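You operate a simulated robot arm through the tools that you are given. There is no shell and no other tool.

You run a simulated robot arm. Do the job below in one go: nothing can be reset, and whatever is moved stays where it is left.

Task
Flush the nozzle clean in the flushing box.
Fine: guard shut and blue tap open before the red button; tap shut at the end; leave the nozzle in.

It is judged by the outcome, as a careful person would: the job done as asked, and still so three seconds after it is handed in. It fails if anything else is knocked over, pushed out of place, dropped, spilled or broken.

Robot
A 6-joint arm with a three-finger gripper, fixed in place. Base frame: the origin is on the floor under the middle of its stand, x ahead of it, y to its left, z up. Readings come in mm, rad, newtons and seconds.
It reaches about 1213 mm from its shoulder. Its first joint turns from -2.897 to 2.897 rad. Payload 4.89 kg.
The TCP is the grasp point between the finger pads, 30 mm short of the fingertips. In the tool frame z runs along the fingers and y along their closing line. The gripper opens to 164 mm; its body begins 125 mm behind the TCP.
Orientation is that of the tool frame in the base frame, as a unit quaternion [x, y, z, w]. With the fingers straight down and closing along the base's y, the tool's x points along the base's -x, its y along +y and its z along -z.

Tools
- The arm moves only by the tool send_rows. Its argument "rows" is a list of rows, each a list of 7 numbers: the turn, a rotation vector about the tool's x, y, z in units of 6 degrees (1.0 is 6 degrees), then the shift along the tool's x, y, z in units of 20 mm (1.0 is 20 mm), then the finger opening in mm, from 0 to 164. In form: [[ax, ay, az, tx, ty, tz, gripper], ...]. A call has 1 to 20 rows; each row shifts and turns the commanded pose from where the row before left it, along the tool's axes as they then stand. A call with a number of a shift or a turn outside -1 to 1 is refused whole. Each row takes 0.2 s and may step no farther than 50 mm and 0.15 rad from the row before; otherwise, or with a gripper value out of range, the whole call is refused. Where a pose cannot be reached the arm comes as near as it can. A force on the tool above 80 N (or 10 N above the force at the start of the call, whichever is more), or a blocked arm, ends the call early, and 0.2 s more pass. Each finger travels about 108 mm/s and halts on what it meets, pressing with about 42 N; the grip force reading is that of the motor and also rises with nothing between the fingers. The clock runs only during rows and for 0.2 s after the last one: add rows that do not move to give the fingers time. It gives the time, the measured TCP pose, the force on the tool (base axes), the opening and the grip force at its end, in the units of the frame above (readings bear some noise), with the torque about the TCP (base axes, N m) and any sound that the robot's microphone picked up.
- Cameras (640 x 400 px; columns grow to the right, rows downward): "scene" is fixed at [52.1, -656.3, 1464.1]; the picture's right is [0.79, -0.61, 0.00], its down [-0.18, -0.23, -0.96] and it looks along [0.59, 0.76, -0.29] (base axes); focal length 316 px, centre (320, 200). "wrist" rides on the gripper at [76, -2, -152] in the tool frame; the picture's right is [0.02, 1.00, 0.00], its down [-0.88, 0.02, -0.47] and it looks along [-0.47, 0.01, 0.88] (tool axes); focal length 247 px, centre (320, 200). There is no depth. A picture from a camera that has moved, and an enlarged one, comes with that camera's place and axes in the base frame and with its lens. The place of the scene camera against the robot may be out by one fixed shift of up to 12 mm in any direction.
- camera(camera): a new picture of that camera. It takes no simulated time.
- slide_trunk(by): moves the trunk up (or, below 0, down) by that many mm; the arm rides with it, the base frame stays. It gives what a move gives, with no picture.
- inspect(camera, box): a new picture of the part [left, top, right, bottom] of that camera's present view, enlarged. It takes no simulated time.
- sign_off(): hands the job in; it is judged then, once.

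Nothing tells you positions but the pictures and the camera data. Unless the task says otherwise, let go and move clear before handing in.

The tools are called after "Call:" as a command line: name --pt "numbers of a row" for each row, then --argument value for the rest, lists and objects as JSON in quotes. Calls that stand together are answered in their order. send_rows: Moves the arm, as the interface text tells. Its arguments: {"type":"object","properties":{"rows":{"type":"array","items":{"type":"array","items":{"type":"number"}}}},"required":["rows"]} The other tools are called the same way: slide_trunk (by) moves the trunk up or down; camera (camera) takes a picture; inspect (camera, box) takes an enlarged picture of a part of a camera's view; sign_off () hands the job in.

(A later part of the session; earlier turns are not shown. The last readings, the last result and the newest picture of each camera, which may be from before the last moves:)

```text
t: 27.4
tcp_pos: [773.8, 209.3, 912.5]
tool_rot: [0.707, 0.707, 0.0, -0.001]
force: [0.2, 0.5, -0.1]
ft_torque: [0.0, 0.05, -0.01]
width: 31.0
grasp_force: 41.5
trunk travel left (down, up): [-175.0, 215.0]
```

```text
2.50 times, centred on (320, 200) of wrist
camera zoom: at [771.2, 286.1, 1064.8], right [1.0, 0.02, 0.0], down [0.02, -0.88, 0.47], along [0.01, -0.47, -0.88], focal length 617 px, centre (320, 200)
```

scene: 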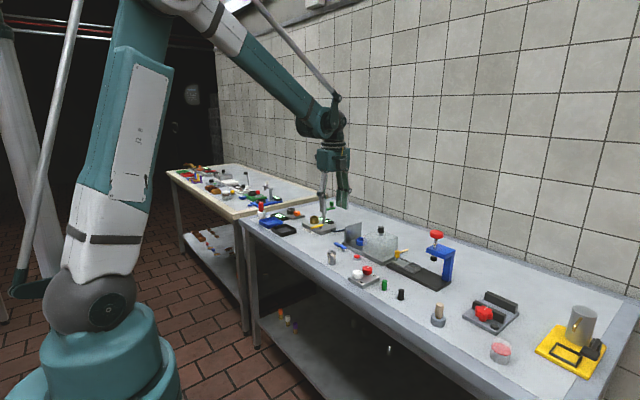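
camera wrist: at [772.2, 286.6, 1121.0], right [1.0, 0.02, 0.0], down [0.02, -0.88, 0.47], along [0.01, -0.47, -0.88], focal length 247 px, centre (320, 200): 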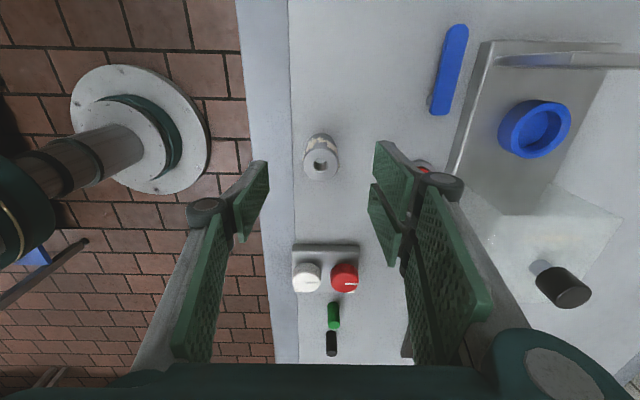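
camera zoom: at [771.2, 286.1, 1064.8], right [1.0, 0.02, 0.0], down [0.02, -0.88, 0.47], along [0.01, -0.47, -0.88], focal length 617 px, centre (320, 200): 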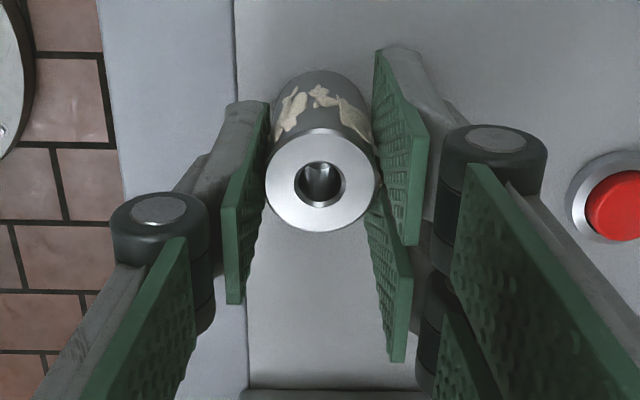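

The nozzle is gripped at 31 mm width and shifted about 1.1 mm in -x as it centred. I'll lift it straight up 100 mm and check it is held.

Call:
send_rows --pt "0 0 0 0 0 -0.5 20" --pt "0 0 0 0 0 -0.5 20" --pt "0 0 0 0 0 -1 20" --pt "0 0 0 0 0 -1 20" --pt "0 0 0 0 0 -1 20" --pt "0 0 0 0 0 -1 20" --pt "0 0 0 0 0 0 20"

Call:
inspect --camera "scene" --box '[290, 205, 390, 275]'

Call:
inspect --camera "wrist" --box '[220, 120, 420, 280]'

```text
t: 29.0
tcp_pos: [772.9, 209.4, 1013.1]
tool_rot: [0.707, 0.707, 0.0, 0.001]
force: [0.4, 0.6, -1.2]
ft_torque: [0.0, -0.02, 0.01]
width: 31.0
grasp_force: 42.1
trunk travel left (down, up): [-175.0, 215.0]
```

```text
5.71 times, centred on (340, 240) of scene
camera zoom: at [52.1, -656.3, 1464.1], right [0.79, -0.61, 0.0], down [-0.18, -0.23, -0.96], along [0.59, 0.76, -0.29], focal length 1807 px, centre (206, -29)
```

zoom: 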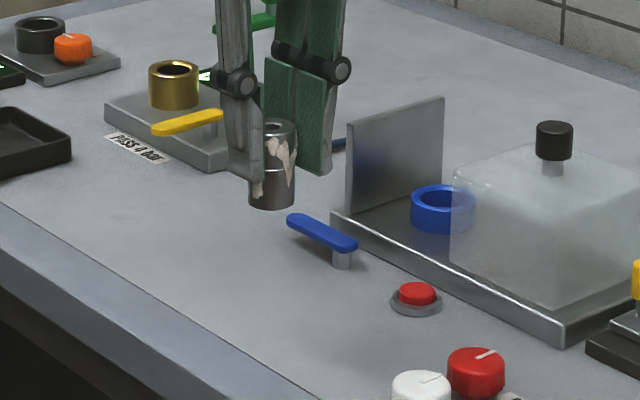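

```text
2.50 times, centred on (320, 200) of wrist
camera zoom: at [770.7, 286.4, 1165.7], right [1.0, 0.02, 0.0], down [0.02, -0.88, 0.47], along [0.01, -0.47, -0.88], focal length 617 px, centre (320, 200)
```

zoom: 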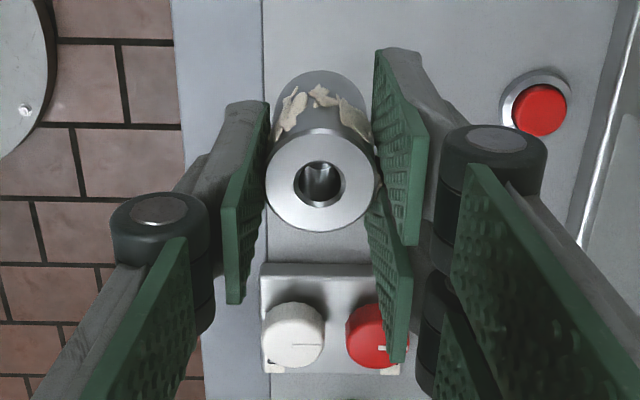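

The nozzle is held firmly and upright. I'll carry it across to hover over the seat.

Call:
send_rows --pt "0 0 0 0.15 0.979 0 20" --pt "0 0 0 0.15 0.979 0 20" --pt "0 0 0 0.15 0.979 0 20" --pt "0 0 0 0.15 0.979 0 20" --pt "0 0 0 0.15 0.979 0 20" --pt "0 0 0 0.15 0.979 0 20" --pt "0 0 0 0.15 0.979 0 20" --pt "0 0 0 0.15 0.979 0 20" --pt "0 0 0 0.15 0.979 0 20" --pt "0 0 0 0.135 0.979 0 20" --pt "0 0 0 0 0 0 20"

Call:
inspect --camera "scene" --box '[335, 195, 405, 250]'

Call:
inspect --camera "wrist" --box '[220, 120, 420, 280]'

Call:
camera --camera "wrist"

```text
t: 31.4
tcp_pos: [969.9, 240.8, 1013.3]
tool_rot: [0.707, 0.707, 0.001, 0.0]
force: [-0.4, -0.7, -0.7]
ft_torque: [0.0, 0.06, -0.02]
width: 30.9
grasp_force: 42.2
trunk travel left (down, up): [-175.0, 215.0]
```

```text
7.27 times, centred on (370, 222) of scene
camera zoom: at [52.1, -656.3, 1464.1], right [0.79, -0.61, 0.0], down [-0.18, -0.23, -0.96], along [0.59, 0.76, -0.29], focal length 2300 px, centre (-44, 36)
```

zoom: 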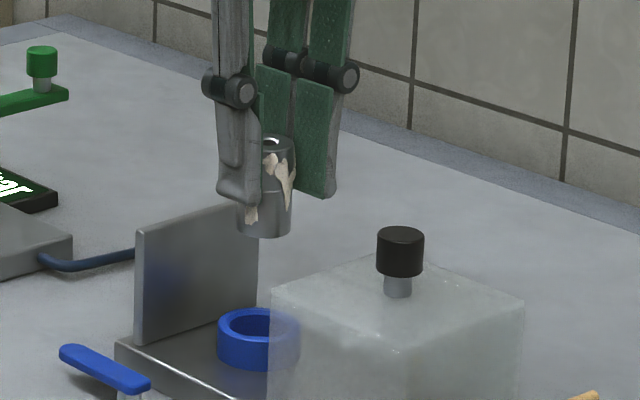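

```text
2.50 times, centred on (320, 200) of wrist
camera zoom: at [968.6, 316.8, 1164.9], right [1.0, 0.02, 0.0], down [0.02, -0.88, 0.47], along [0.01, -0.47, -0.88], focal length 617 px, centre (320, 200)
```

zoom: 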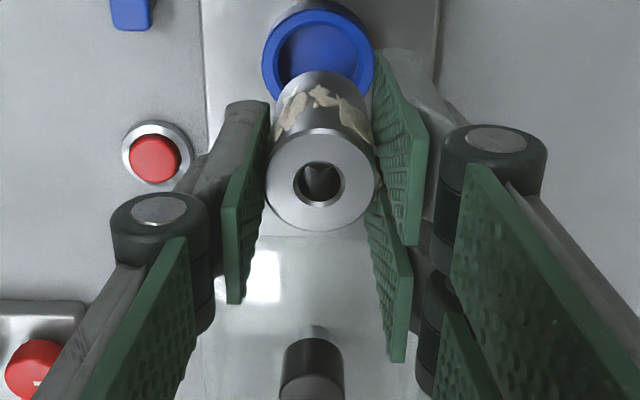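

```text
taken
camera wrist: at [968.6, 316.8, 1164.9], right [1.0, 0.02, 0.0], down [0.02, -0.88, 0.47], along [0.01, -0.47, -0.88], focal length 247 px, centre (320, 200)
```

wrist: 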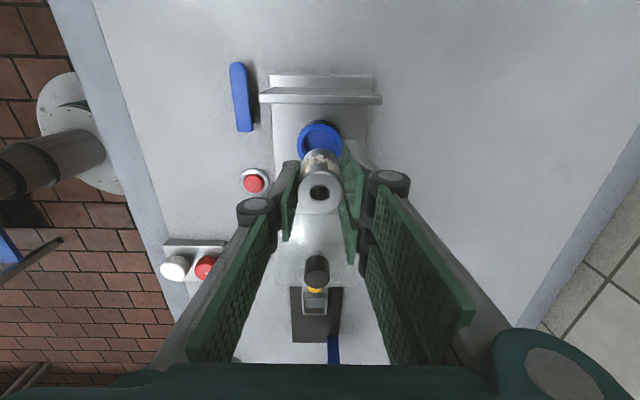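

The nozzle hovers over the seat with a small offset of about 1.5 mm in x. I'll correct that and lower to just above the cup, then check alignment closely.

Call:
send_rows --pt "0 0 0 -0.035 -0.075 0.5 20" --pt "0 0 0 0 0 0.5 20" --pt "0 0 0 0 0 0.5 20" --pt "0 0 0 0 0 0.5 20" --pt "0 0 0 0 0 0.5 20" --pt "0 0 0 0 0 0 20"

Call:
inspect --camera "scene" --box '[350, 215, 380, 245]'

Call:
inspect --camera "wrist" --box '[280, 120, 360, 200]'

Call:
inspect --camera "scene" --box '[335, 195, 405, 250]'

```text
t: 32.8
tcp_pos: [970.7, 238.0, 962.4]
tool_rot: [0.707, 0.707, 0.0, 0.0]
force: [0.7, 0.0, -1.5]
ft_torque: [-0.01, 0.01, 0.0]
width: 30.9
grasp_force: 41.8
trunk travel left (down, up): [-175.0, 215.0]
```

```text
13.33 times, centred on (365, 230) of scene
camera zoom: at [52.1, -656.3, 1464.1], right [0.79, -0.61, 0.0], down [-0.18, -0.23, -0.96], along [0.59, 0.76, -0.29], focal length 4216 px, centre (-280, -200)
```

zoom: 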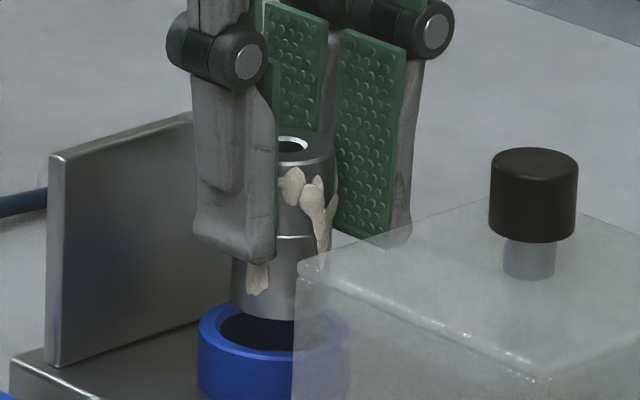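

```text
5.00 times, centred on (320, 160) of wrist
camera zoom: at [967.5, 314.6, 1114.1], right [1.0, 0.02, 0.0], down [0.02, -0.88, 0.47], along [0.01, -0.47, -0.88], focal length 1235 px, centre (320, 400)
```

zoom: 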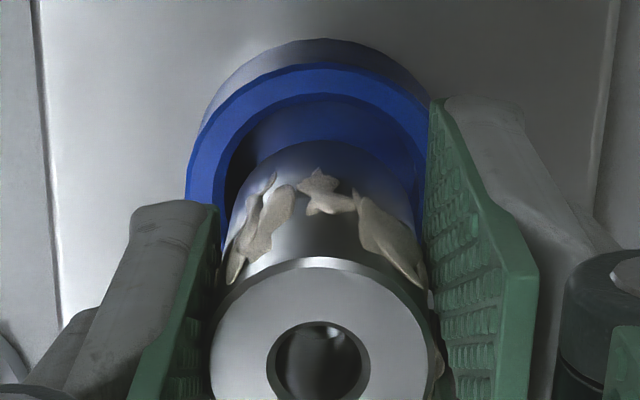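

```text
7.27 times, centred on (370, 222) of scene
camera zoom: at [52.1, -656.3, 1464.1], right [0.79, -0.61, 0.0], down [-0.18, -0.23, -0.96], along [0.59, 0.76, -0.29], focal length 2300 px, centre (-44, 36)
```

zoom: 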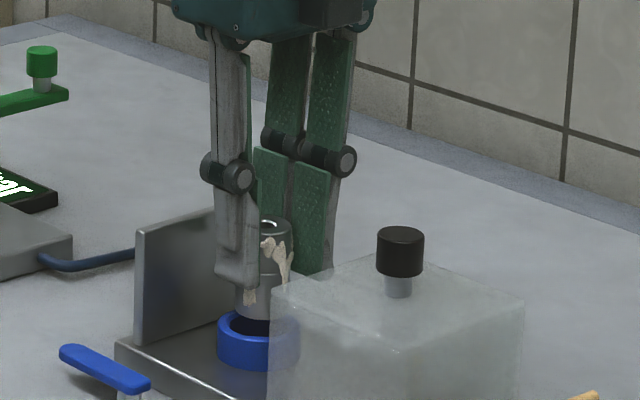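

I see the nozzle about 1.5 mm too far toward -y and 0.7 mm too far in +x relative to the cup. I'll correct that and re-check before inserting.

Call:
send_rows --pt "0 0 0 0.075 -0.035 0 20" --pt "0 0 0 0 0 0 20" --pt "0 0 0 0 0 0 20"

Call:
inspect --camera "scene" --box '[350, 215, 380, 245]'

Call:
inspect --camera "wrist" --box '[280, 120, 360, 200]'

```text
t: 33.6
tcp_pos: [969.1, 240.1, 962.0]
tool_rot: [0.707, 0.707, 0.001, 0.0]
force: [-0.8, 0.2, -0.4]
ft_torque: [-0.01, -0.04, 0.03]
width: 30.8
grasp_force: 42.3
trunk travel left (down, up): [-175.0, 215.0]
```

```text
13.33 times, centred on (365, 230) of scene
camera zoom: at [52.1, -656.3, 1464.1], right [0.79, -0.61, 0.0], down [-0.18, -0.23, -0.96], along [0.59, 0.76, -0.29], focal length 4216 px, centre (-280, -200)
```

zoom: 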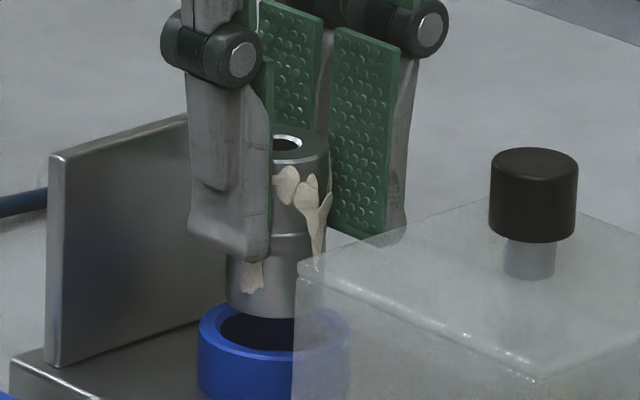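

```text
5.00 times, centred on (320, 160) of wrist
camera zoom: at [966.5, 316.1, 1114.5], right [1.0, 0.02, 0.0], down [0.02, -0.88, 0.47], along [0.01, -0.47, -0.88], focal length 1235 px, centre (320, 400)
```

zoom: 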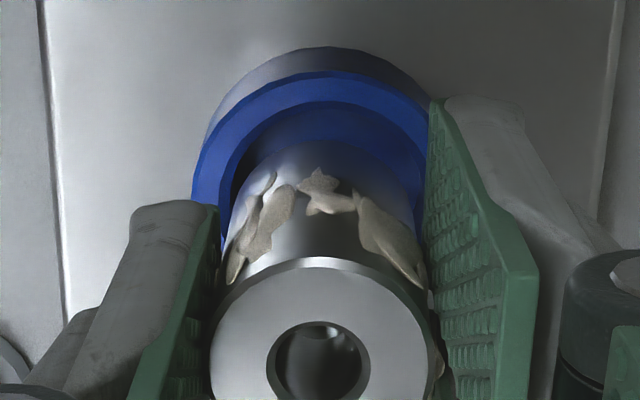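

The nozzle is now lined up with the cup in both views. I'll lower in small steps, watching the force.

Call:
send_rows --pt "0 0 0 0 0 0.25 20" --pt "0 0 0 0 0 0.25 20" --pt "0 0 0 0 0 0.1 20" --pt "0 0 0 0 0 0 20"

Call:
inspect --camera "scene" --box '[350, 220, 380, 245]'

Call:
inspect --camera "wrist" --box '[280, 120, 360, 200]'

```text
t: 34.6
tcp_pos: [967.9, 240.1, 950.6]
tool_rot: [0.707, 0.707, 0.0, 0.0]
force: [-0.5, -0.3, -0.8]
ft_torque: [0.01, 0.03, 0.0]
width: 31.0
grasp_force: 41.9
trunk travel left (down, up): [-175.0, 215.0]
```

```text
16.00 times, centred on (365, 232) of scene
camera zoom: at [52.1, -656.3, 1464.1], right [0.79, -0.61, 0.0], down [-0.18, -0.23, -0.96], along [0.59, 0.76, -0.29], focal length 5059 px, centre (-400, -320)
```

zoom: 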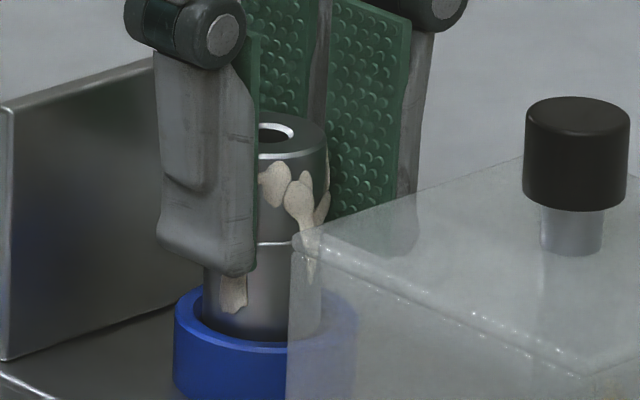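

```text
5.00 times, centred on (320, 160) of wrist
camera zoom: at [965.8, 316.5, 1102.5], right [1.0, 0.02, 0.0], down [0.02, -0.88, 0.47], along [0.01, -0.47, -0.88], focal length 1235 px, centre (320, 400)
```

zoom: 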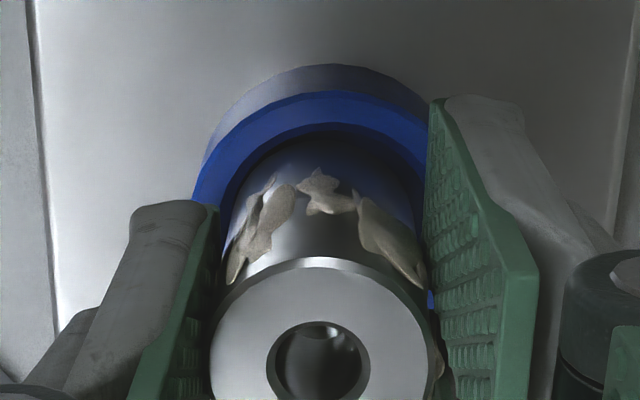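

The nozzle is entering the cup with no contact force. I'll nudge +0.6 mm in x and keep lowering in small steps.

Call:
send_rows --pt "0 0 0 -0.015 0.03 0 20" --pt "0 0 0 0 0 0.15 20" --pt "0 0 0 0 0 0.15 20" --pt "0 0 0 0 0 0 20"

Call:
inspect --camera "scene" --box '[350, 220, 380, 245]'

Call:
inspect --camera "wrist" --box '[280, 120, 360, 200]'

```text
t: 35.6
tcp_pos: [968.8, 240.8, 944.0]
tool_rot: [0.707, 0.707, 0.001, 0.0]
force: [0.0, 0.7, -1.3]
ft_torque: [-0.01, 0.01, -0.01]
width: 31.0
grasp_force: 42.2
trunk travel left (down, up): [-175.0, 215.0]
```

```text
16.00 times, centred on (365, 232) of scene
camera zoom: at [52.1, -656.3, 1464.1], right [0.79, -0.61, 0.0], down [-0.18, -0.23, -0.96], along [0.59, 0.76, -0.29], focal length 5059 px, centre (-400, -320)
```

zoom: 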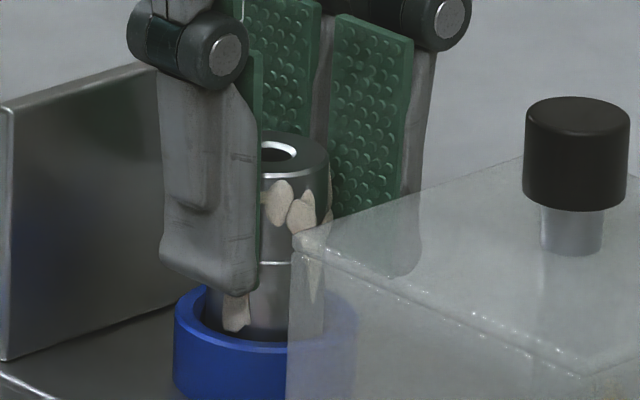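

```text
5.00 times, centred on (320, 160) of wrist
camera zoom: at [966.6, 316.1, 1096.9], right [1.0, 0.02, 0.0], down [0.02, -0.88, 0.47], along [0.01, -0.47, -0.88], focal length 1235 px, centre (320, 400)
```

zoom: 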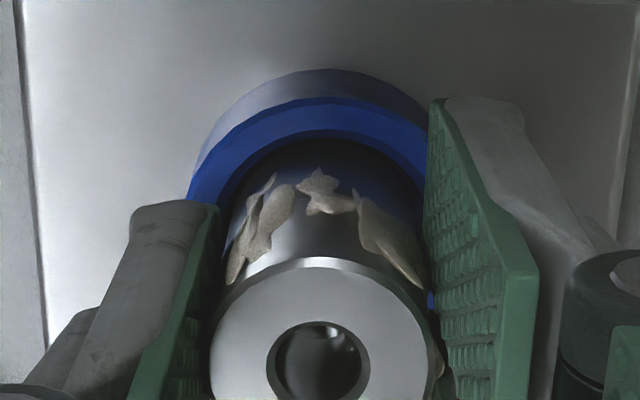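

It's inside the cup with no contact. I'll keep lowering.

Call:
send_rows --pt "0 0 0 0 0 0.15 20" --pt "0 0 0 0 0 0.1 20" --pt "0 0 0 0 0 0 20"

Call:
inspect --camera "scene" --box '[350, 220, 380, 245]'

Call:
inspect --camera "wrist" --box '[280, 120, 360, 200]'

```text
t: 36.4
tcp_pos: [968.2, 239.6, 940.4]
tool_rot: [0.707, 0.707, 0.0, 0.0]
force: [0.6, 0.8, -1.4]
ft_torque: [-0.01, -0.01, -0.02]
width: 30.8
grasp_force: 42.2
trunk travel left (down, up): [-175.0, 215.0]
```

```text
16.00 times, centred on (365, 232) of scene
camera zoom: at [52.1, -656.3, 1464.1], right [0.79, -0.61, 0.0], down [-0.18, -0.23, -0.96], along [0.59, 0.76, -0.29], focal length 5059 px, centre (-400, -320)
```

zoom: 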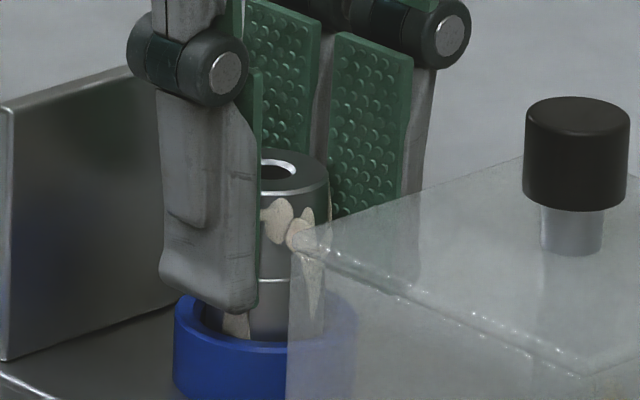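

```text
5.00 times, centred on (320, 160) of wrist
camera zoom: at [966.4, 315.7, 1092.0], right [1.0, 0.02, 0.0], down [0.02, -0.88, 0.47], along [0.01, -0.47, -0.88], focal length 1235 px, centre (320, 400)
```

zoom: 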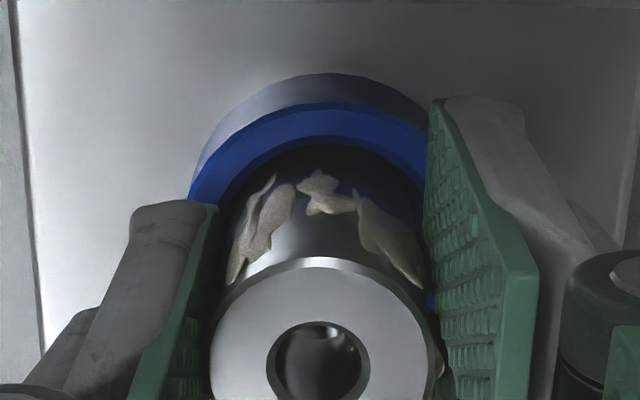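

Still no contact. A few more millimetres down.

Call:
send_rows --pt "0 0 0 0 0 0.1 20" --pt "0 0 0 0 0 0.05 20" --pt "0 0 0 0 0 0 20"

Call:
inspect --camera "scene" --box '[350, 220, 380, 245]'

```text
t: 37.2
tcp_pos: [967.7, 238.2, 936.4]
tool_rot: [0.707, 0.708, 0.0, 0.0]
force: [2.2, 2.0, 6.5]
ft_torque: [0.09, 0.02, -0.05]
width: 31.2
grasp_force: 41.8
trunk travel left (down, up): [-175.0, 215.0]
```

```text
16.00 times, centred on (365, 232) of scene
camera zoom: at [52.1, -656.3, 1464.1], right [0.79, -0.61, 0.0], down [-0.18, -0.23, -0.96], along [0.59, 0.76, -0.29], focal length 5059 px, centre (-400, -320)
```

zoom: 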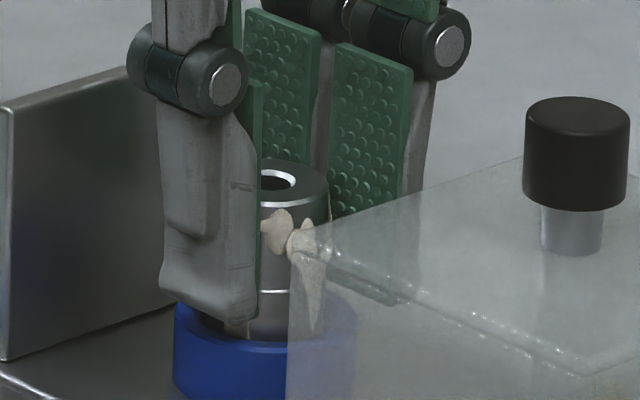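

Contact with the cup floor: 6.5 N upward. The nozzle is seated, so I'll release with a modest opening and check.

Call:
send_rows --pt "0 0 0 0 0 0 34" --pt "0 0 0 0 0 0 38" --pt "0 0 0 0 0 0 46" --pt "0 0 0 0 0 0 60" --pt "0 0 0 0 0 0 60"

Call:
inspect --camera "scene" --box '[345, 210, 385, 245]'

Call:
inspect --camera "wrist" --box '[260, 110, 380, 210]'

```text
t: 38.4
tcp_pos: [967.7, 238.5, 936.1]
tool_rot: [0.707, 0.707, 0.0, -0.001]
force: [-0.1, -0.1, 0.2]
ft_torque: [0.01, -0.02, 0.01]
width: 60.0
grasp_force: 0.0
trunk travel left (down, up): [-175.0, 215.0]
```

```text
11.43 times, centred on (365, 228) of scene
camera zoom: at [52.1, -656.3, 1464.1], right [0.79, -0.61, 0.0], down [-0.18, -0.23, -0.96], along [0.59, 0.76, -0.29], focal length 3614 px, centre (-194, -114)
```

zoom: 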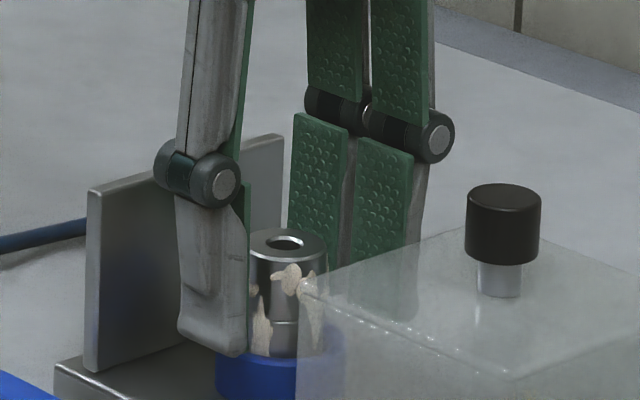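

```text
4.00 times, centred on (320, 160) of wrist
camera zoom: at [966.5, 315.4, 1088.5], right [1.0, 0.02, 0.0], down [0.02, -0.88, 0.47], along [0.01, -0.47, -0.88], focal length 988 px, centre (320, 360)
```

zoom: 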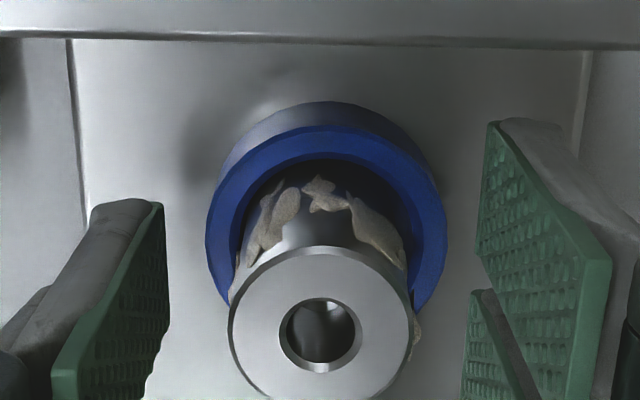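

The nozzle stands upright and released in the cup. I'll lift straight out and turn the gripper back to its original orientation.

Call:
send_rows --pt "0 0 0 0 0 -0.5 60" --pt "0 0 0 0 0 -0.5 60" --pt "0 0 0 0 0 -1 60" --pt "0 0 0 0 0 -1 60" --pt "0 0 0 0 0 -1 60" --pt "0 0 0 0 0 -1 60" --pt "0 0 0 0 0 -1 60" --pt "0 0 0 0 0 -1 60" --pt "0 0 0 0 0 -1 60"

Call:
send_rows --pt "0 0 -1 0 0 0 60" --pt "0 0 -1 0 0 0 60" --pt "0 0 -1 0 0 0 60" --pt "0 0 -1 0 0 0 60" --pt "0 0 -1 0 0 0 60" --pt "0 0 -1 0 0 0 60" --pt "0 0 -1 0 0 0 60" --pt "0 0 -1 0 0 0 60" --pt "0 0 -1 0 0 0 60" --pt "0 0 -1 0 0 0 60" --pt "0 0 -1 0 0 0 60" --pt "0 0 -1 0 0 0 60" --pt "0 0 -1 0 0 0 60" --pt "0 0 -1 0 0 0 60" --pt "0 0 -1 0 0 0 60" --pt "0 0 0 0 0 0 60"

Call:
camera --camera "wrist"

Call:
inspect --camera "scene" --box '[320, 190, 420, 270]'

```text
t: 40.4
tcp_pos: [967.2, 240.4, 1096.6]
tool_rot: [0.707, 0.708, -0.001, 0.0]
force: [0.4, -0.6, -0.3]
ft_torque: [-0.04, 0.02, 0.01]
width: 60.0
grasp_force: 0.0
trunk travel left (down, up): [-175.0, 215.0]
```

```text
t: 43.8
tcp_pos: [968.3, 238.9, 1096.8]
tool_rot: [-0.001, 1.0, 0.0, 0.0]
force: [0.4, -0.3, 0.3]
ft_torque: [-0.02, 0.03, -0.02]
width: 60.1
grasp_force: 0.1
trunk travel left (down, up): [-175.0, 215.0]
```

```text
taken
camera wrist: at [891.1, 237.6, 1249.0], right [-0.02, 1.0, 0.0], down [0.88, 0.02, 0.47], along [0.47, 0.01, -0.88], focal length 247 px, centre (320, 200)
```

wrist: 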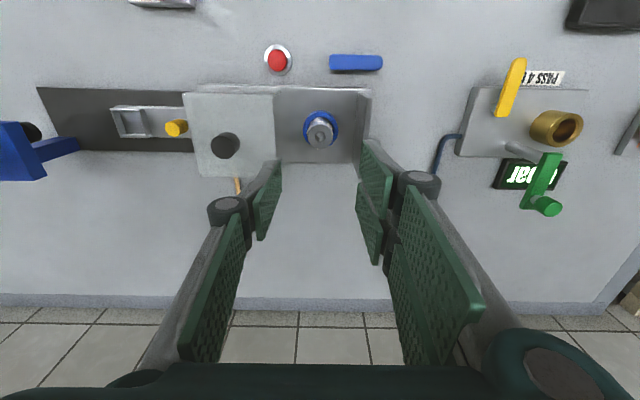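

```text
5.00 times, centred on (370, 230) of scene
camera zoom: at [52.1, -656.3, 1464.1], right [0.79, -0.61, 0.0], down [-0.18, -0.23, -0.96], along [0.59, 0.76, -0.29], focal length 1581 px, centre (70, 50)
```

zoom: 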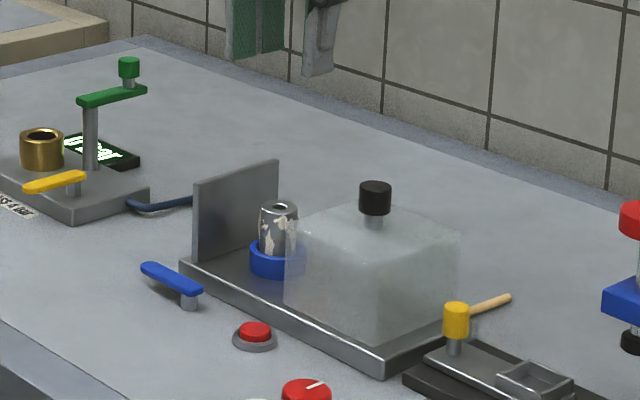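

The nozzle stands in the cup. I'll measure the knob's present position before caging it again.

Call:
inspect --camera "wrist" --box '[180, 80, 380, 180]'

Call:
inspect --camera "wrist" --box '[200, 120, 250, 170]'

```text
3.20 times, centred on (280, 130) of wrist
camera zoom: at [891.1, 237.6, 1249.0], right [-0.02, 1.0, 0.0], down [0.88, 0.02, 0.47], along [0.47, 0.01, -0.88], focal length 790 px, centre (448, 424)
```

zoom: 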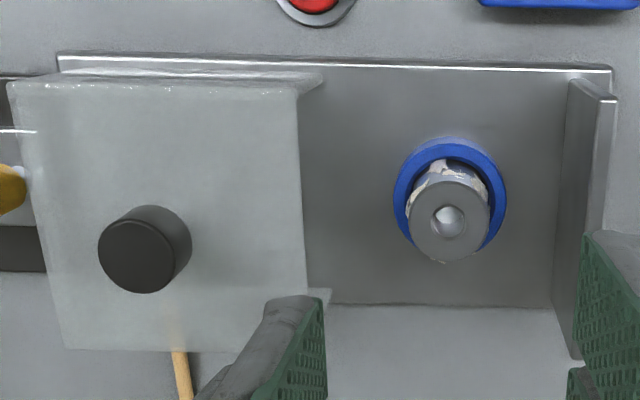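

```text
8.00 times, centred on (225, 145) of wrist
camera zoom: at [891.1, 237.6, 1249.0], right [-0.02, 1.0, 0.0], down [0.88, 0.02, 0.47], along [0.47, 0.01, -0.88], focal length 1976 px, centre (1080, 640)
```

zoom: 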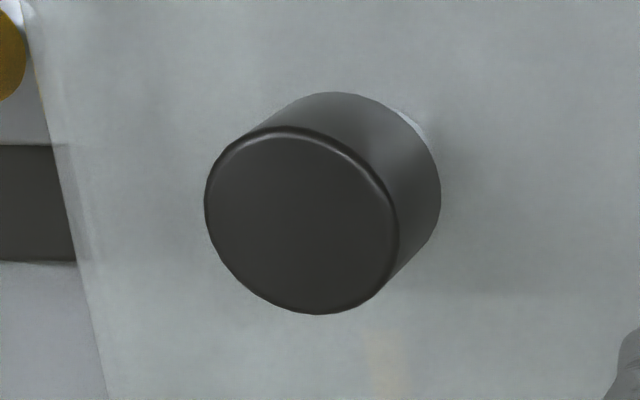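

The knob is near (967, 134). I'll move over it, lower with the fingers either side, and push the guard shut toward +y.

Call:
send_rows --pt "0 0 0 0 -1 0 70" --pt "0 0 0 0 -1 0 70" --pt "0 0 0 0 -1 0 70" --pt "0 0 0 0 -1 0 70" --pt "0 0 0 0 -1 0 70" --pt "0 0 0 0 -0.2 0 70" --pt "0 0 0 0 0 1 70" --pt "0 0 0 0 0 1 70" --pt "0 0 0 0 0 0.5 70" --pt "0 0 0 0 0 0 70"

Call:
inspect --camera "wrist" --box '[220, 100, 420, 260]'

Call:
inspect --camera "scene" --box '[340, 180, 440, 260]'

```text
t: 46.0
tcp_pos: [967.9, 136.3, 1046.0]
tool_rot: [0.0, 1.0, 0.0, 0.0]
force: [1.1, -0.1, 0.1]
ft_torque: [0.0, 0.01, -0.01]
width: 70.0
grasp_force: 0.1
trunk travel left (down, up): [-175.0, 215.0]
```

```text
2.50 times, centred on (320, 180) of wrist
camera zoom: at [891.5, 134.7, 1198.0], right [-0.02, 1.0, 0.0], down [0.88, 0.02, 0.47], along [0.47, 0.01, -0.88], focal length 617 px, centre (320, 250)
```

zoom: 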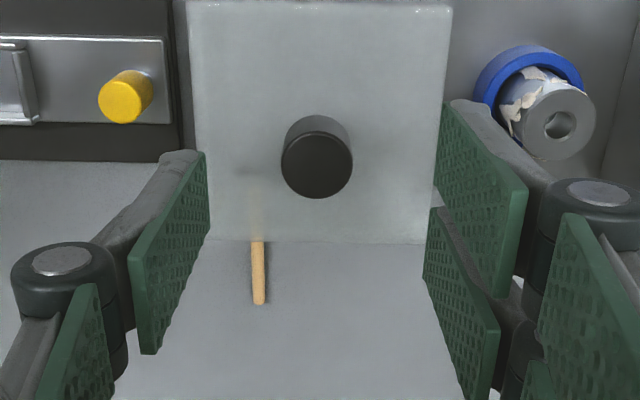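

```text
5.00 times, centred on (390, 220) of scene
camera zoom: at [52.1, -656.3, 1464.1], right [0.79, -0.61, 0.0], down [-0.18, -0.23, -0.96], along [0.59, 0.76, -0.29], focal length 1581 px, centre (-30, 100)
```

zoom: 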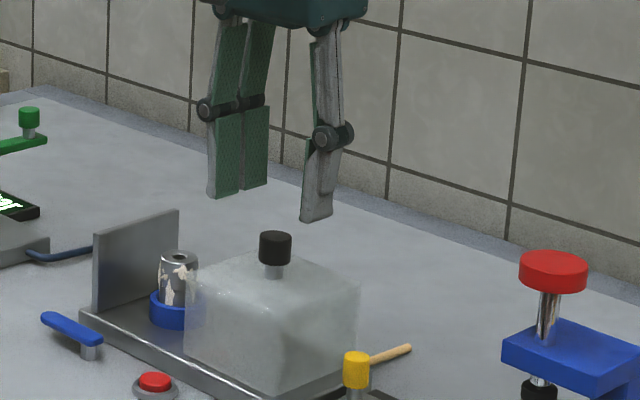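

The knob is centred between the fingers. I'll lower and push the guard most of the way shut.

Call:
send_rows --pt "0 0 0 0 0 1 70" --pt "0 0 0 0 0 1 70" --pt "0 0 0 0 0 0.6 70" --pt "0 0 0 0 0 0 70" --pt "0 0 0 0 0.5 0 70" --pt "0 0 0 0 0.5 0 70" --pt "0 0 0 0 0.5 0 70" --pt "0 0 0 0 0.5 0 70" --pt "0 0 0 0 0.5 0 70"

Call:
inspect --camera "scene" --box '[330, 180, 430, 260]'

Call:
inspect --camera "wrist" --box '[220, 100, 420, 260]'

```text
t: 48.0
tcp_pos: [968.6, 184.9, 995.1]
tool_rot: [0.001, 1.0, 0.0, 0.0]
force: [0.5, 1.0, 1.1]
ft_torque: [0.01, -0.01, 0.0]
width: 70.3
grasp_force: 0.1
trunk travel left (down, up): [-175.0, 215.0]
```

```text
5.00 times, centred on (380, 220) of scene
camera zoom: at [52.1, -656.3, 1464.1], right [0.79, -0.61, 0.0], down [-0.18, -0.23, -0.96], along [0.59, 0.76, -0.29], focal length 1581 px, centre (20, 100)
```

zoom: 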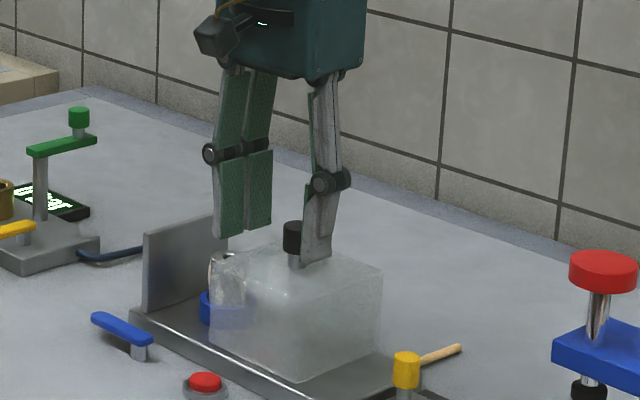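

```text
2.50 times, centred on (320, 180) of wrist
camera zoom: at [892.3, 183.8, 1147.3], right [-0.02, 1.0, 0.0], down [0.88, 0.02, 0.47], along [0.47, 0.01, -0.88], focal length 617 px, centre (320, 250)
```

zoom: 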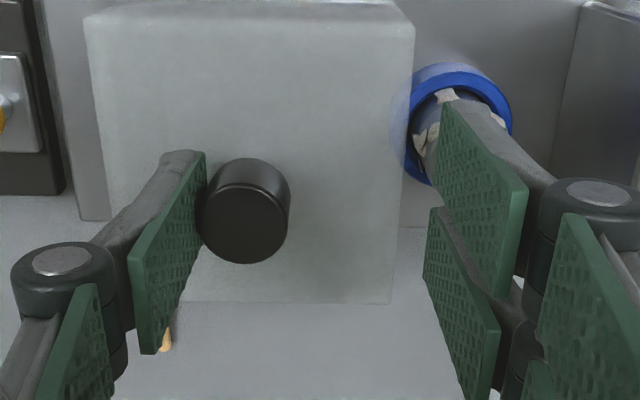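

The guard is sliding over the nozzle without touching it. I'll continue pushing.

Call:
send_rows --pt "0 0 0 0 0.5 0 70" --pt "0 0 0 0 0.5 0 70" --pt "0 0 0 0 0.5 0 70" --pt "0 0 0 0 0.5 0 70" --pt "0 0 0 0 0 0 70"

Call:
inspect --camera "scene" --box '[330, 180, 430, 260]'

```text
t: 49.2
tcp_pos: [969.1, 224.8, 993.6]
tool_rot: [0.0, 1.0, 0.0, 0.0]
force: [0.4, -0.8, 0.4]
ft_torque: [0.01, -0.02, 0.02]
width: 70.5
grasp_force: 0.0
trunk travel left (down, up): [-175.0, 215.0]
```

```text
5.00 times, centred on (380, 220) of scene
camera zoom: at [52.1, -656.3, 1464.1], right [0.79, -0.61, 0.0], down [-0.18, -0.23, -0.96], along [0.59, 0.76, -0.29], focal length 1581 px, centre (20, 100)
```

zoom: 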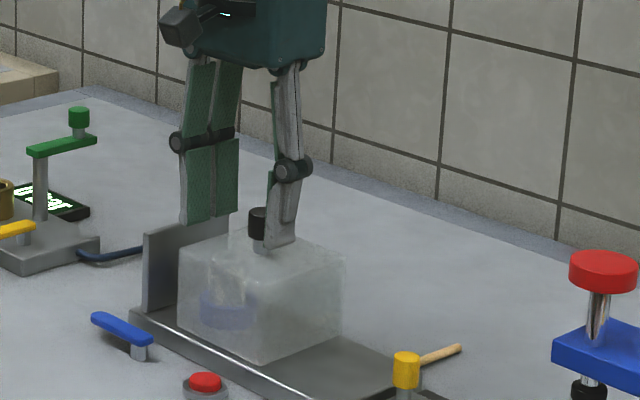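

The guard is nearly shut and there's no force yet. I'll rise slightly for margin above the end plate and finish pushing in small steps.

Call:
send_rows --pt "0 0 0 0 0 -0.2 70" --pt "0 0 0 0 0.3 0 70" --pt "0 0 0 0 0.3 0 70" --pt "0 0 0 0 0.3 0 70" --pt "0 0 0 0 0.3 0 70" --pt "0 0 0 0 0 0 70"

Call:
inspect --camera "scene" --box '[330, 190, 400, 250]'

Call:
inspect --camera "wrist" --box '[220, 60, 420, 220]'

```text
t: 50.6
tcp_pos: [969.8, 249.3, 1000.0]
tool_rot: [0.0, 1.0, 0.0, 0.001]
force: [0.7, 0.0, 0.8]
ft_torque: [0.02, 0.01, 0.0]
width: 70.2
grasp_force: 0.0
trunk travel left (down, up): [-175.0, 215.0]
```

```text
6.67 times, centred on (365, 220) of scene
camera zoom: at [52.1, -656.3, 1464.1], right [0.79, -0.61, 0.0], down [-0.18, -0.23, -0.96], along [0.59, 0.76, -0.29], focal length 2108 px, centre (20, 67)
```

zoom: 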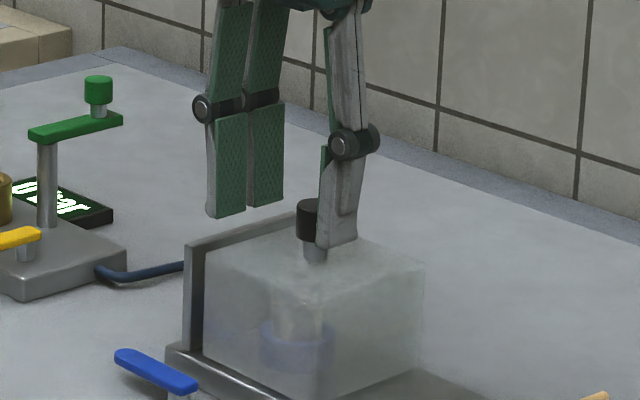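

```text
2.50 times, centred on (320, 140) of wrist
camera zoom: at [891.2, 248.2, 1150.8], right [-0.02, 1.0, 0.0], down [0.88, 0.02, 0.47], along [0.47, 0.01, -0.88], focal length 617 px, centre (320, 350)
```

zoom: 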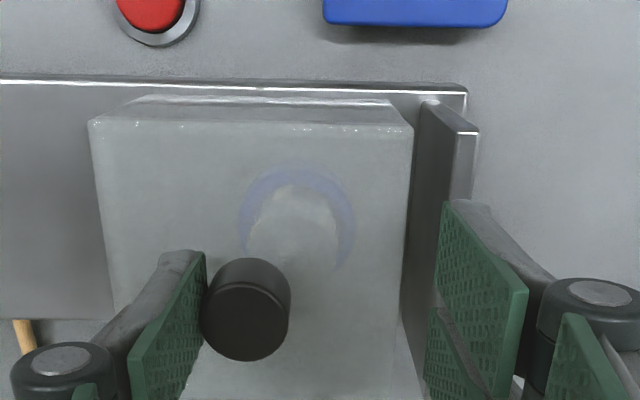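

About 10 mm of gap remains. I'll finish in gentle steps until it meets the end plate.

Call:
send_rows --pt "0 0 0 0 0.15 0 70" --pt "0 0 0 0 0.15 0 70" --pt "0 0 0 0 0.15 0 70" --pt "0 0 0 0 0 0 70"

Call:
inspect --camera "wrist" --box '[220, 60, 420, 220]'

```text
t: 51.6
tcp_pos: [969.3, 258.6, 999.5]
tool_rot: [0.0, 1.0, 0.0, 0.0]
force: [-0.5, -0.1, -0.1]
ft_torque: [0.01, 0.0, 0.01]
width: 70.1
grasp_force: 0.0
trunk travel left (down, up): [-175.0, 215.0]
```

```text
2.50 times, centred on (320, 140) of wrist
camera zoom: at [891.5, 257.0, 1151.1], right [-0.02, 1.0, 0.0], down [0.88, 0.02, 0.47], along [0.47, 0.01, -0.88], focal length 617 px, centre (320, 350)
```

zoom: 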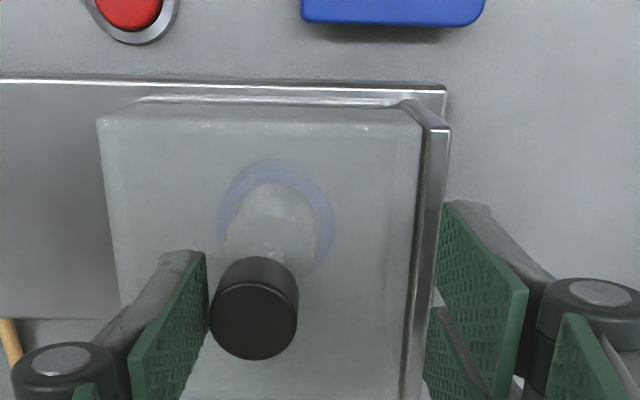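

The guard looks to be against the end plate. I'll push a touch more to confirm it is at its stop.

Call:
send_rows --pt "0 0 0 0 0.1 0 70" --pt "0 0 0 0 0.1 0 70" --pt "0 0 0 0 0.1 0 70" --pt "0 0 0 0 0 0 70"

Call:
inspect --camera "wrist" --box '[220, 60, 420, 220]'

Call:
inspect --camera "scene" --box '[330, 190, 400, 250]'

```text
t: 52.6
tcp_pos: [969.3, 263.9, 999.3]
tool_rot: [0.0, 1.0, 0.0, 0.001]
force: [-2.2, -11.4, -3.6]
ft_torque: [-0.15, 0.06, -0.07]
width: 74.3
grasp_force: 5.8
trunk travel left (down, up): [-175.0, 215.0]
```

```text
2.50 times, centred on (320, 140) of wrist
camera zoom: at [892.0, 262.2, 1151.0], right [-0.02, 1.0, 0.0], down [0.88, 0.02, 0.47], along [0.47, 0.01, -0.88], focal length 617 px, centre (320, 350)
```

zoom: 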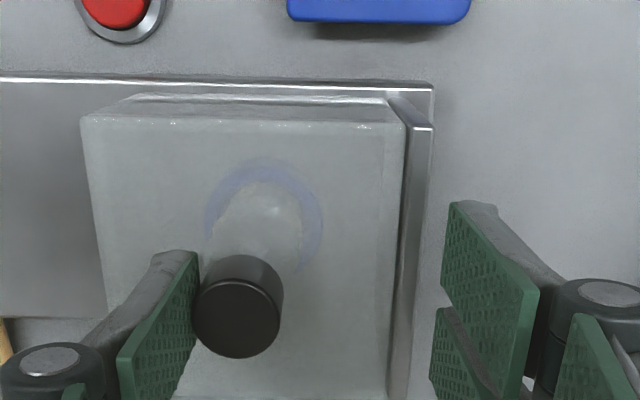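

```text
6.67 times, centred on (365, 220) of scene
camera zoom: at [52.1, -656.3, 1464.1], right [0.79, -0.61, 0.0], down [-0.18, -0.23, -0.96], along [0.59, 0.76, -0.29], focal length 2108 px, centre (20, 67)
```

zoom: 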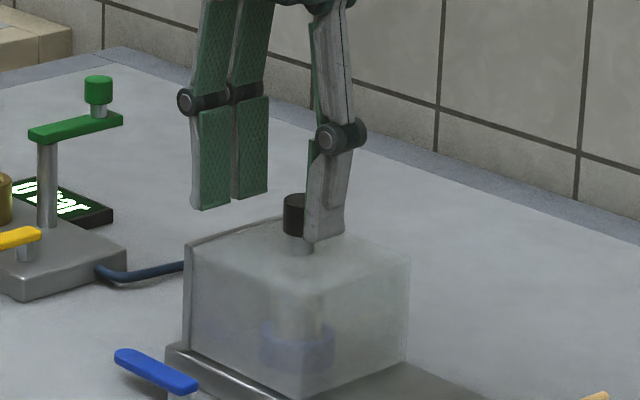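

The guard is against its stop (about 11 N reaction). I'll back off, rise clear, and look straight down on the tap and guard front edge.

Call:
send_rows --pt "0 0 0 0 -0.5 0 70" --pt "0 0 0 0 -0.4 0 70" --pt "0 0 0 0 0 -1 70" --pt "0 0 0 0 0 -1 70" --pt "0 0 0 0 0 -1 70" --pt "0 0 0 0 0 -1 70" --pt "0 0 0 0 0.5 -1 70" --pt "0 0 0 0.3 1 0 70" --pt "0 0 0 0 0.6 0 70" --pt "0 0 0 0 0 0 70"

Call:
camera --camera "wrist"

Call:
inspect --camera "wrist" --box '[270, 40, 370, 120]'

Call:
inspect --camera "scene" --box '[330, 200, 400, 260]'

```text
t: 54.8
tcp_pos: [961.3, 288.7, 1098.1]
tool_rot: [0.0, 1.0, 0.001, 0.0]
force: [0.5, 0.2, 0.3]
ft_torque: [-0.02, 0.01, -0.02]
width: 70.2
grasp_force: 0.1
trunk travel left (down, up): [-175.0, 215.0]
```

```text
taken
camera wrist: at [884.7, 286.8, 1250.5], right [-0.02, 1.0, 0.0], down [0.88, 0.02, 0.47], along [0.47, 0.01, -0.88], focal length 247 px, centre (320, 200)
```

wrist: 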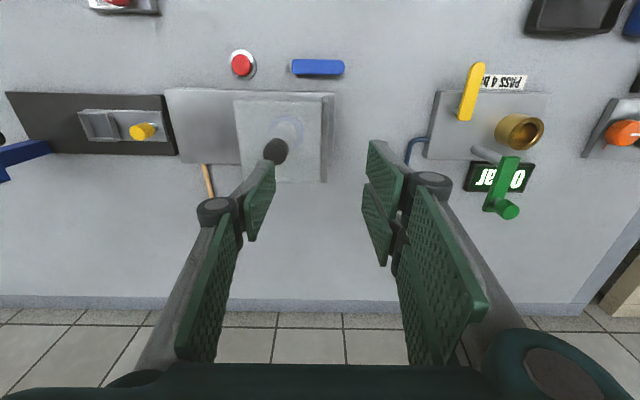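

```text
5.00 times, centred on (320, 80) of wrist
camera zoom: at [884.7, 286.8, 1250.5], right [-0.02, 1.0, 0.0], down [0.88, 0.02, 0.47], along [0.47, 0.01, -0.88], focal length 1235 px, centre (320, 800)
```

zoom: 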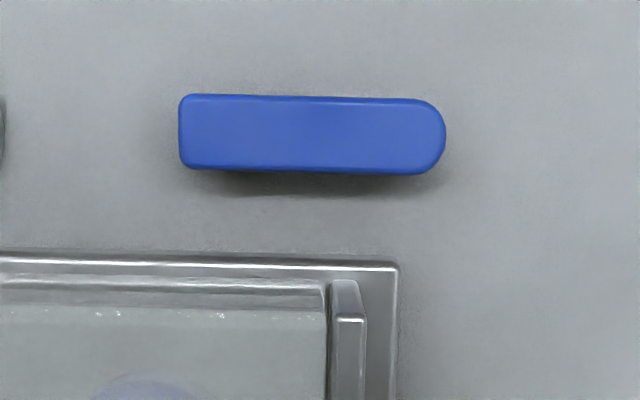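

```text
6.67 times, centred on (365, 230) of scene
camera zoom: at [52.1, -656.3, 1464.1], right [0.79, -0.61, 0.0], down [-0.18, -0.23, -0.96], along [0.59, 0.76, -0.29], focal length 2108 px, centre (20, 0)
```

zoom: 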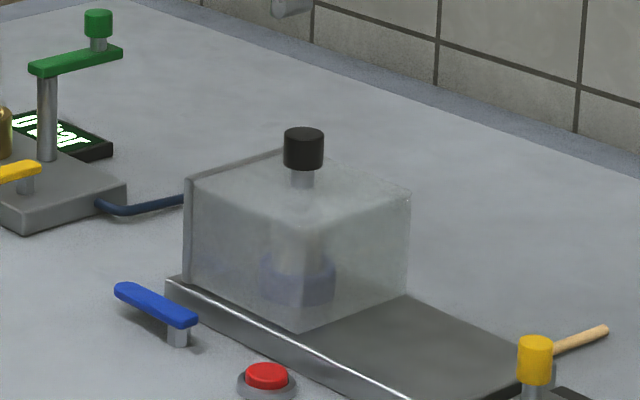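

The guard is shut with the nozzle inside. The tap lever spans x 875–893, y 250–319, top z≈880, with its pivot near y=258, and it can only swing toward the robot. I'll turn the gripper 90° and use the far finger pair to push the lever's free end toward -x.

Call:
send_rows --pt "0 0 0 1 0.4 0 100" --pt "0 0 0 1 0.4 0 100" --pt "0 0 0 1 0.4 0 100" --pt "0 0 0 1 0.4 0 100" --pt "0 0 0 1 0.4 0 100" --pt "0 0 0 0.635 0.31 0 100"

Call:
send_rows --pt "0 0 1 0 0 0 100" --pt "0 0 1 0 0 0 100" --pt "0 0 1 0 0 0 100" --pt "0 0 1 0 0 0 100" --pt "0 0 1 0 0 0 100" --pt "0 0 1 0 0 0 100" --pt "0 0 1 0 0 0 100" --pt "0 0 1 0 0 0 100" --pt "0 0 1 0 0 0 100" --pt "0 0 1 0 0 0 100" --pt "0 0 1 0 0 0 100" --pt "0 0 1 0 0 0 100" --pt "0 0 1 0 0 0 100" --pt "0 0 1 0 0 0 100" --pt "0 0 1 0 0 0 100" --pt "0 0 0 0 0 0 100"

Call:
camera --camera "wrist"

Call:
inspect --camera "scene" --box '[290, 180, 410, 270]'

```text
t: 56.2
tcp_pos: [848.9, 335.7, 1100.1]
tool_rot: [0.0, 1.0, 0.0, 0.001]
force: [1.1, 0.3, -0.8]
ft_torque: [0.02, 0.05, -0.02]
width: 100.1
grasp_force: 0.1
trunk travel left (down, up): [-175.0, 215.0]
```

```text
t: 59.6
tcp_pos: [849.6, 333.8, 1098.6]
tool_rot: [0.708, 0.706, 0.001, -0.001]
force: [0.5, -0.2, -0.3]
ft_torque: [0.03, 0.0, -0.04]
width: 100.1
grasp_force: 0.0
trunk travel left (down, up): [-175.0, 215.0]
```

```text
taken
camera wrist: at [847.8, 410.8, 1251.1], right [1.0, 0.02, 0.0], down [0.02, -0.88, 0.47], along [0.01, -0.47, -0.88], focal length 247 px, centre (320, 200)
```

wrist: 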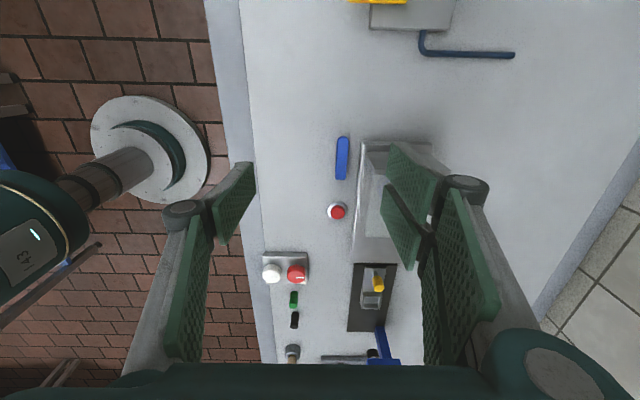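

```text
4.44 times, centred on (350, 225) of scene
camera zoom: at [52.1, -656.3, 1464.1], right [0.79, -0.61, 0.0], down [-0.18, -0.23, -0.96], along [0.59, 0.76, -0.29], focal length 1405 px, centre (187, 89)
```

zoom: 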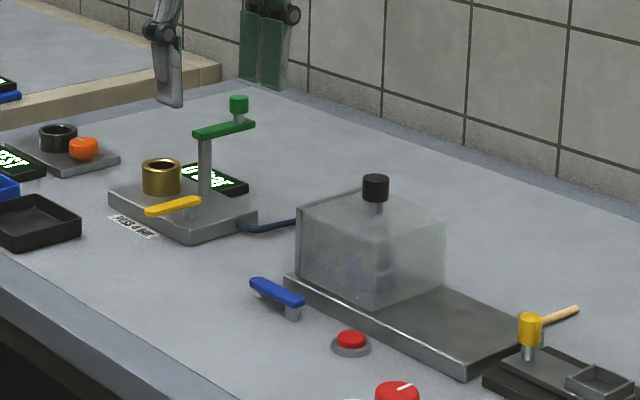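

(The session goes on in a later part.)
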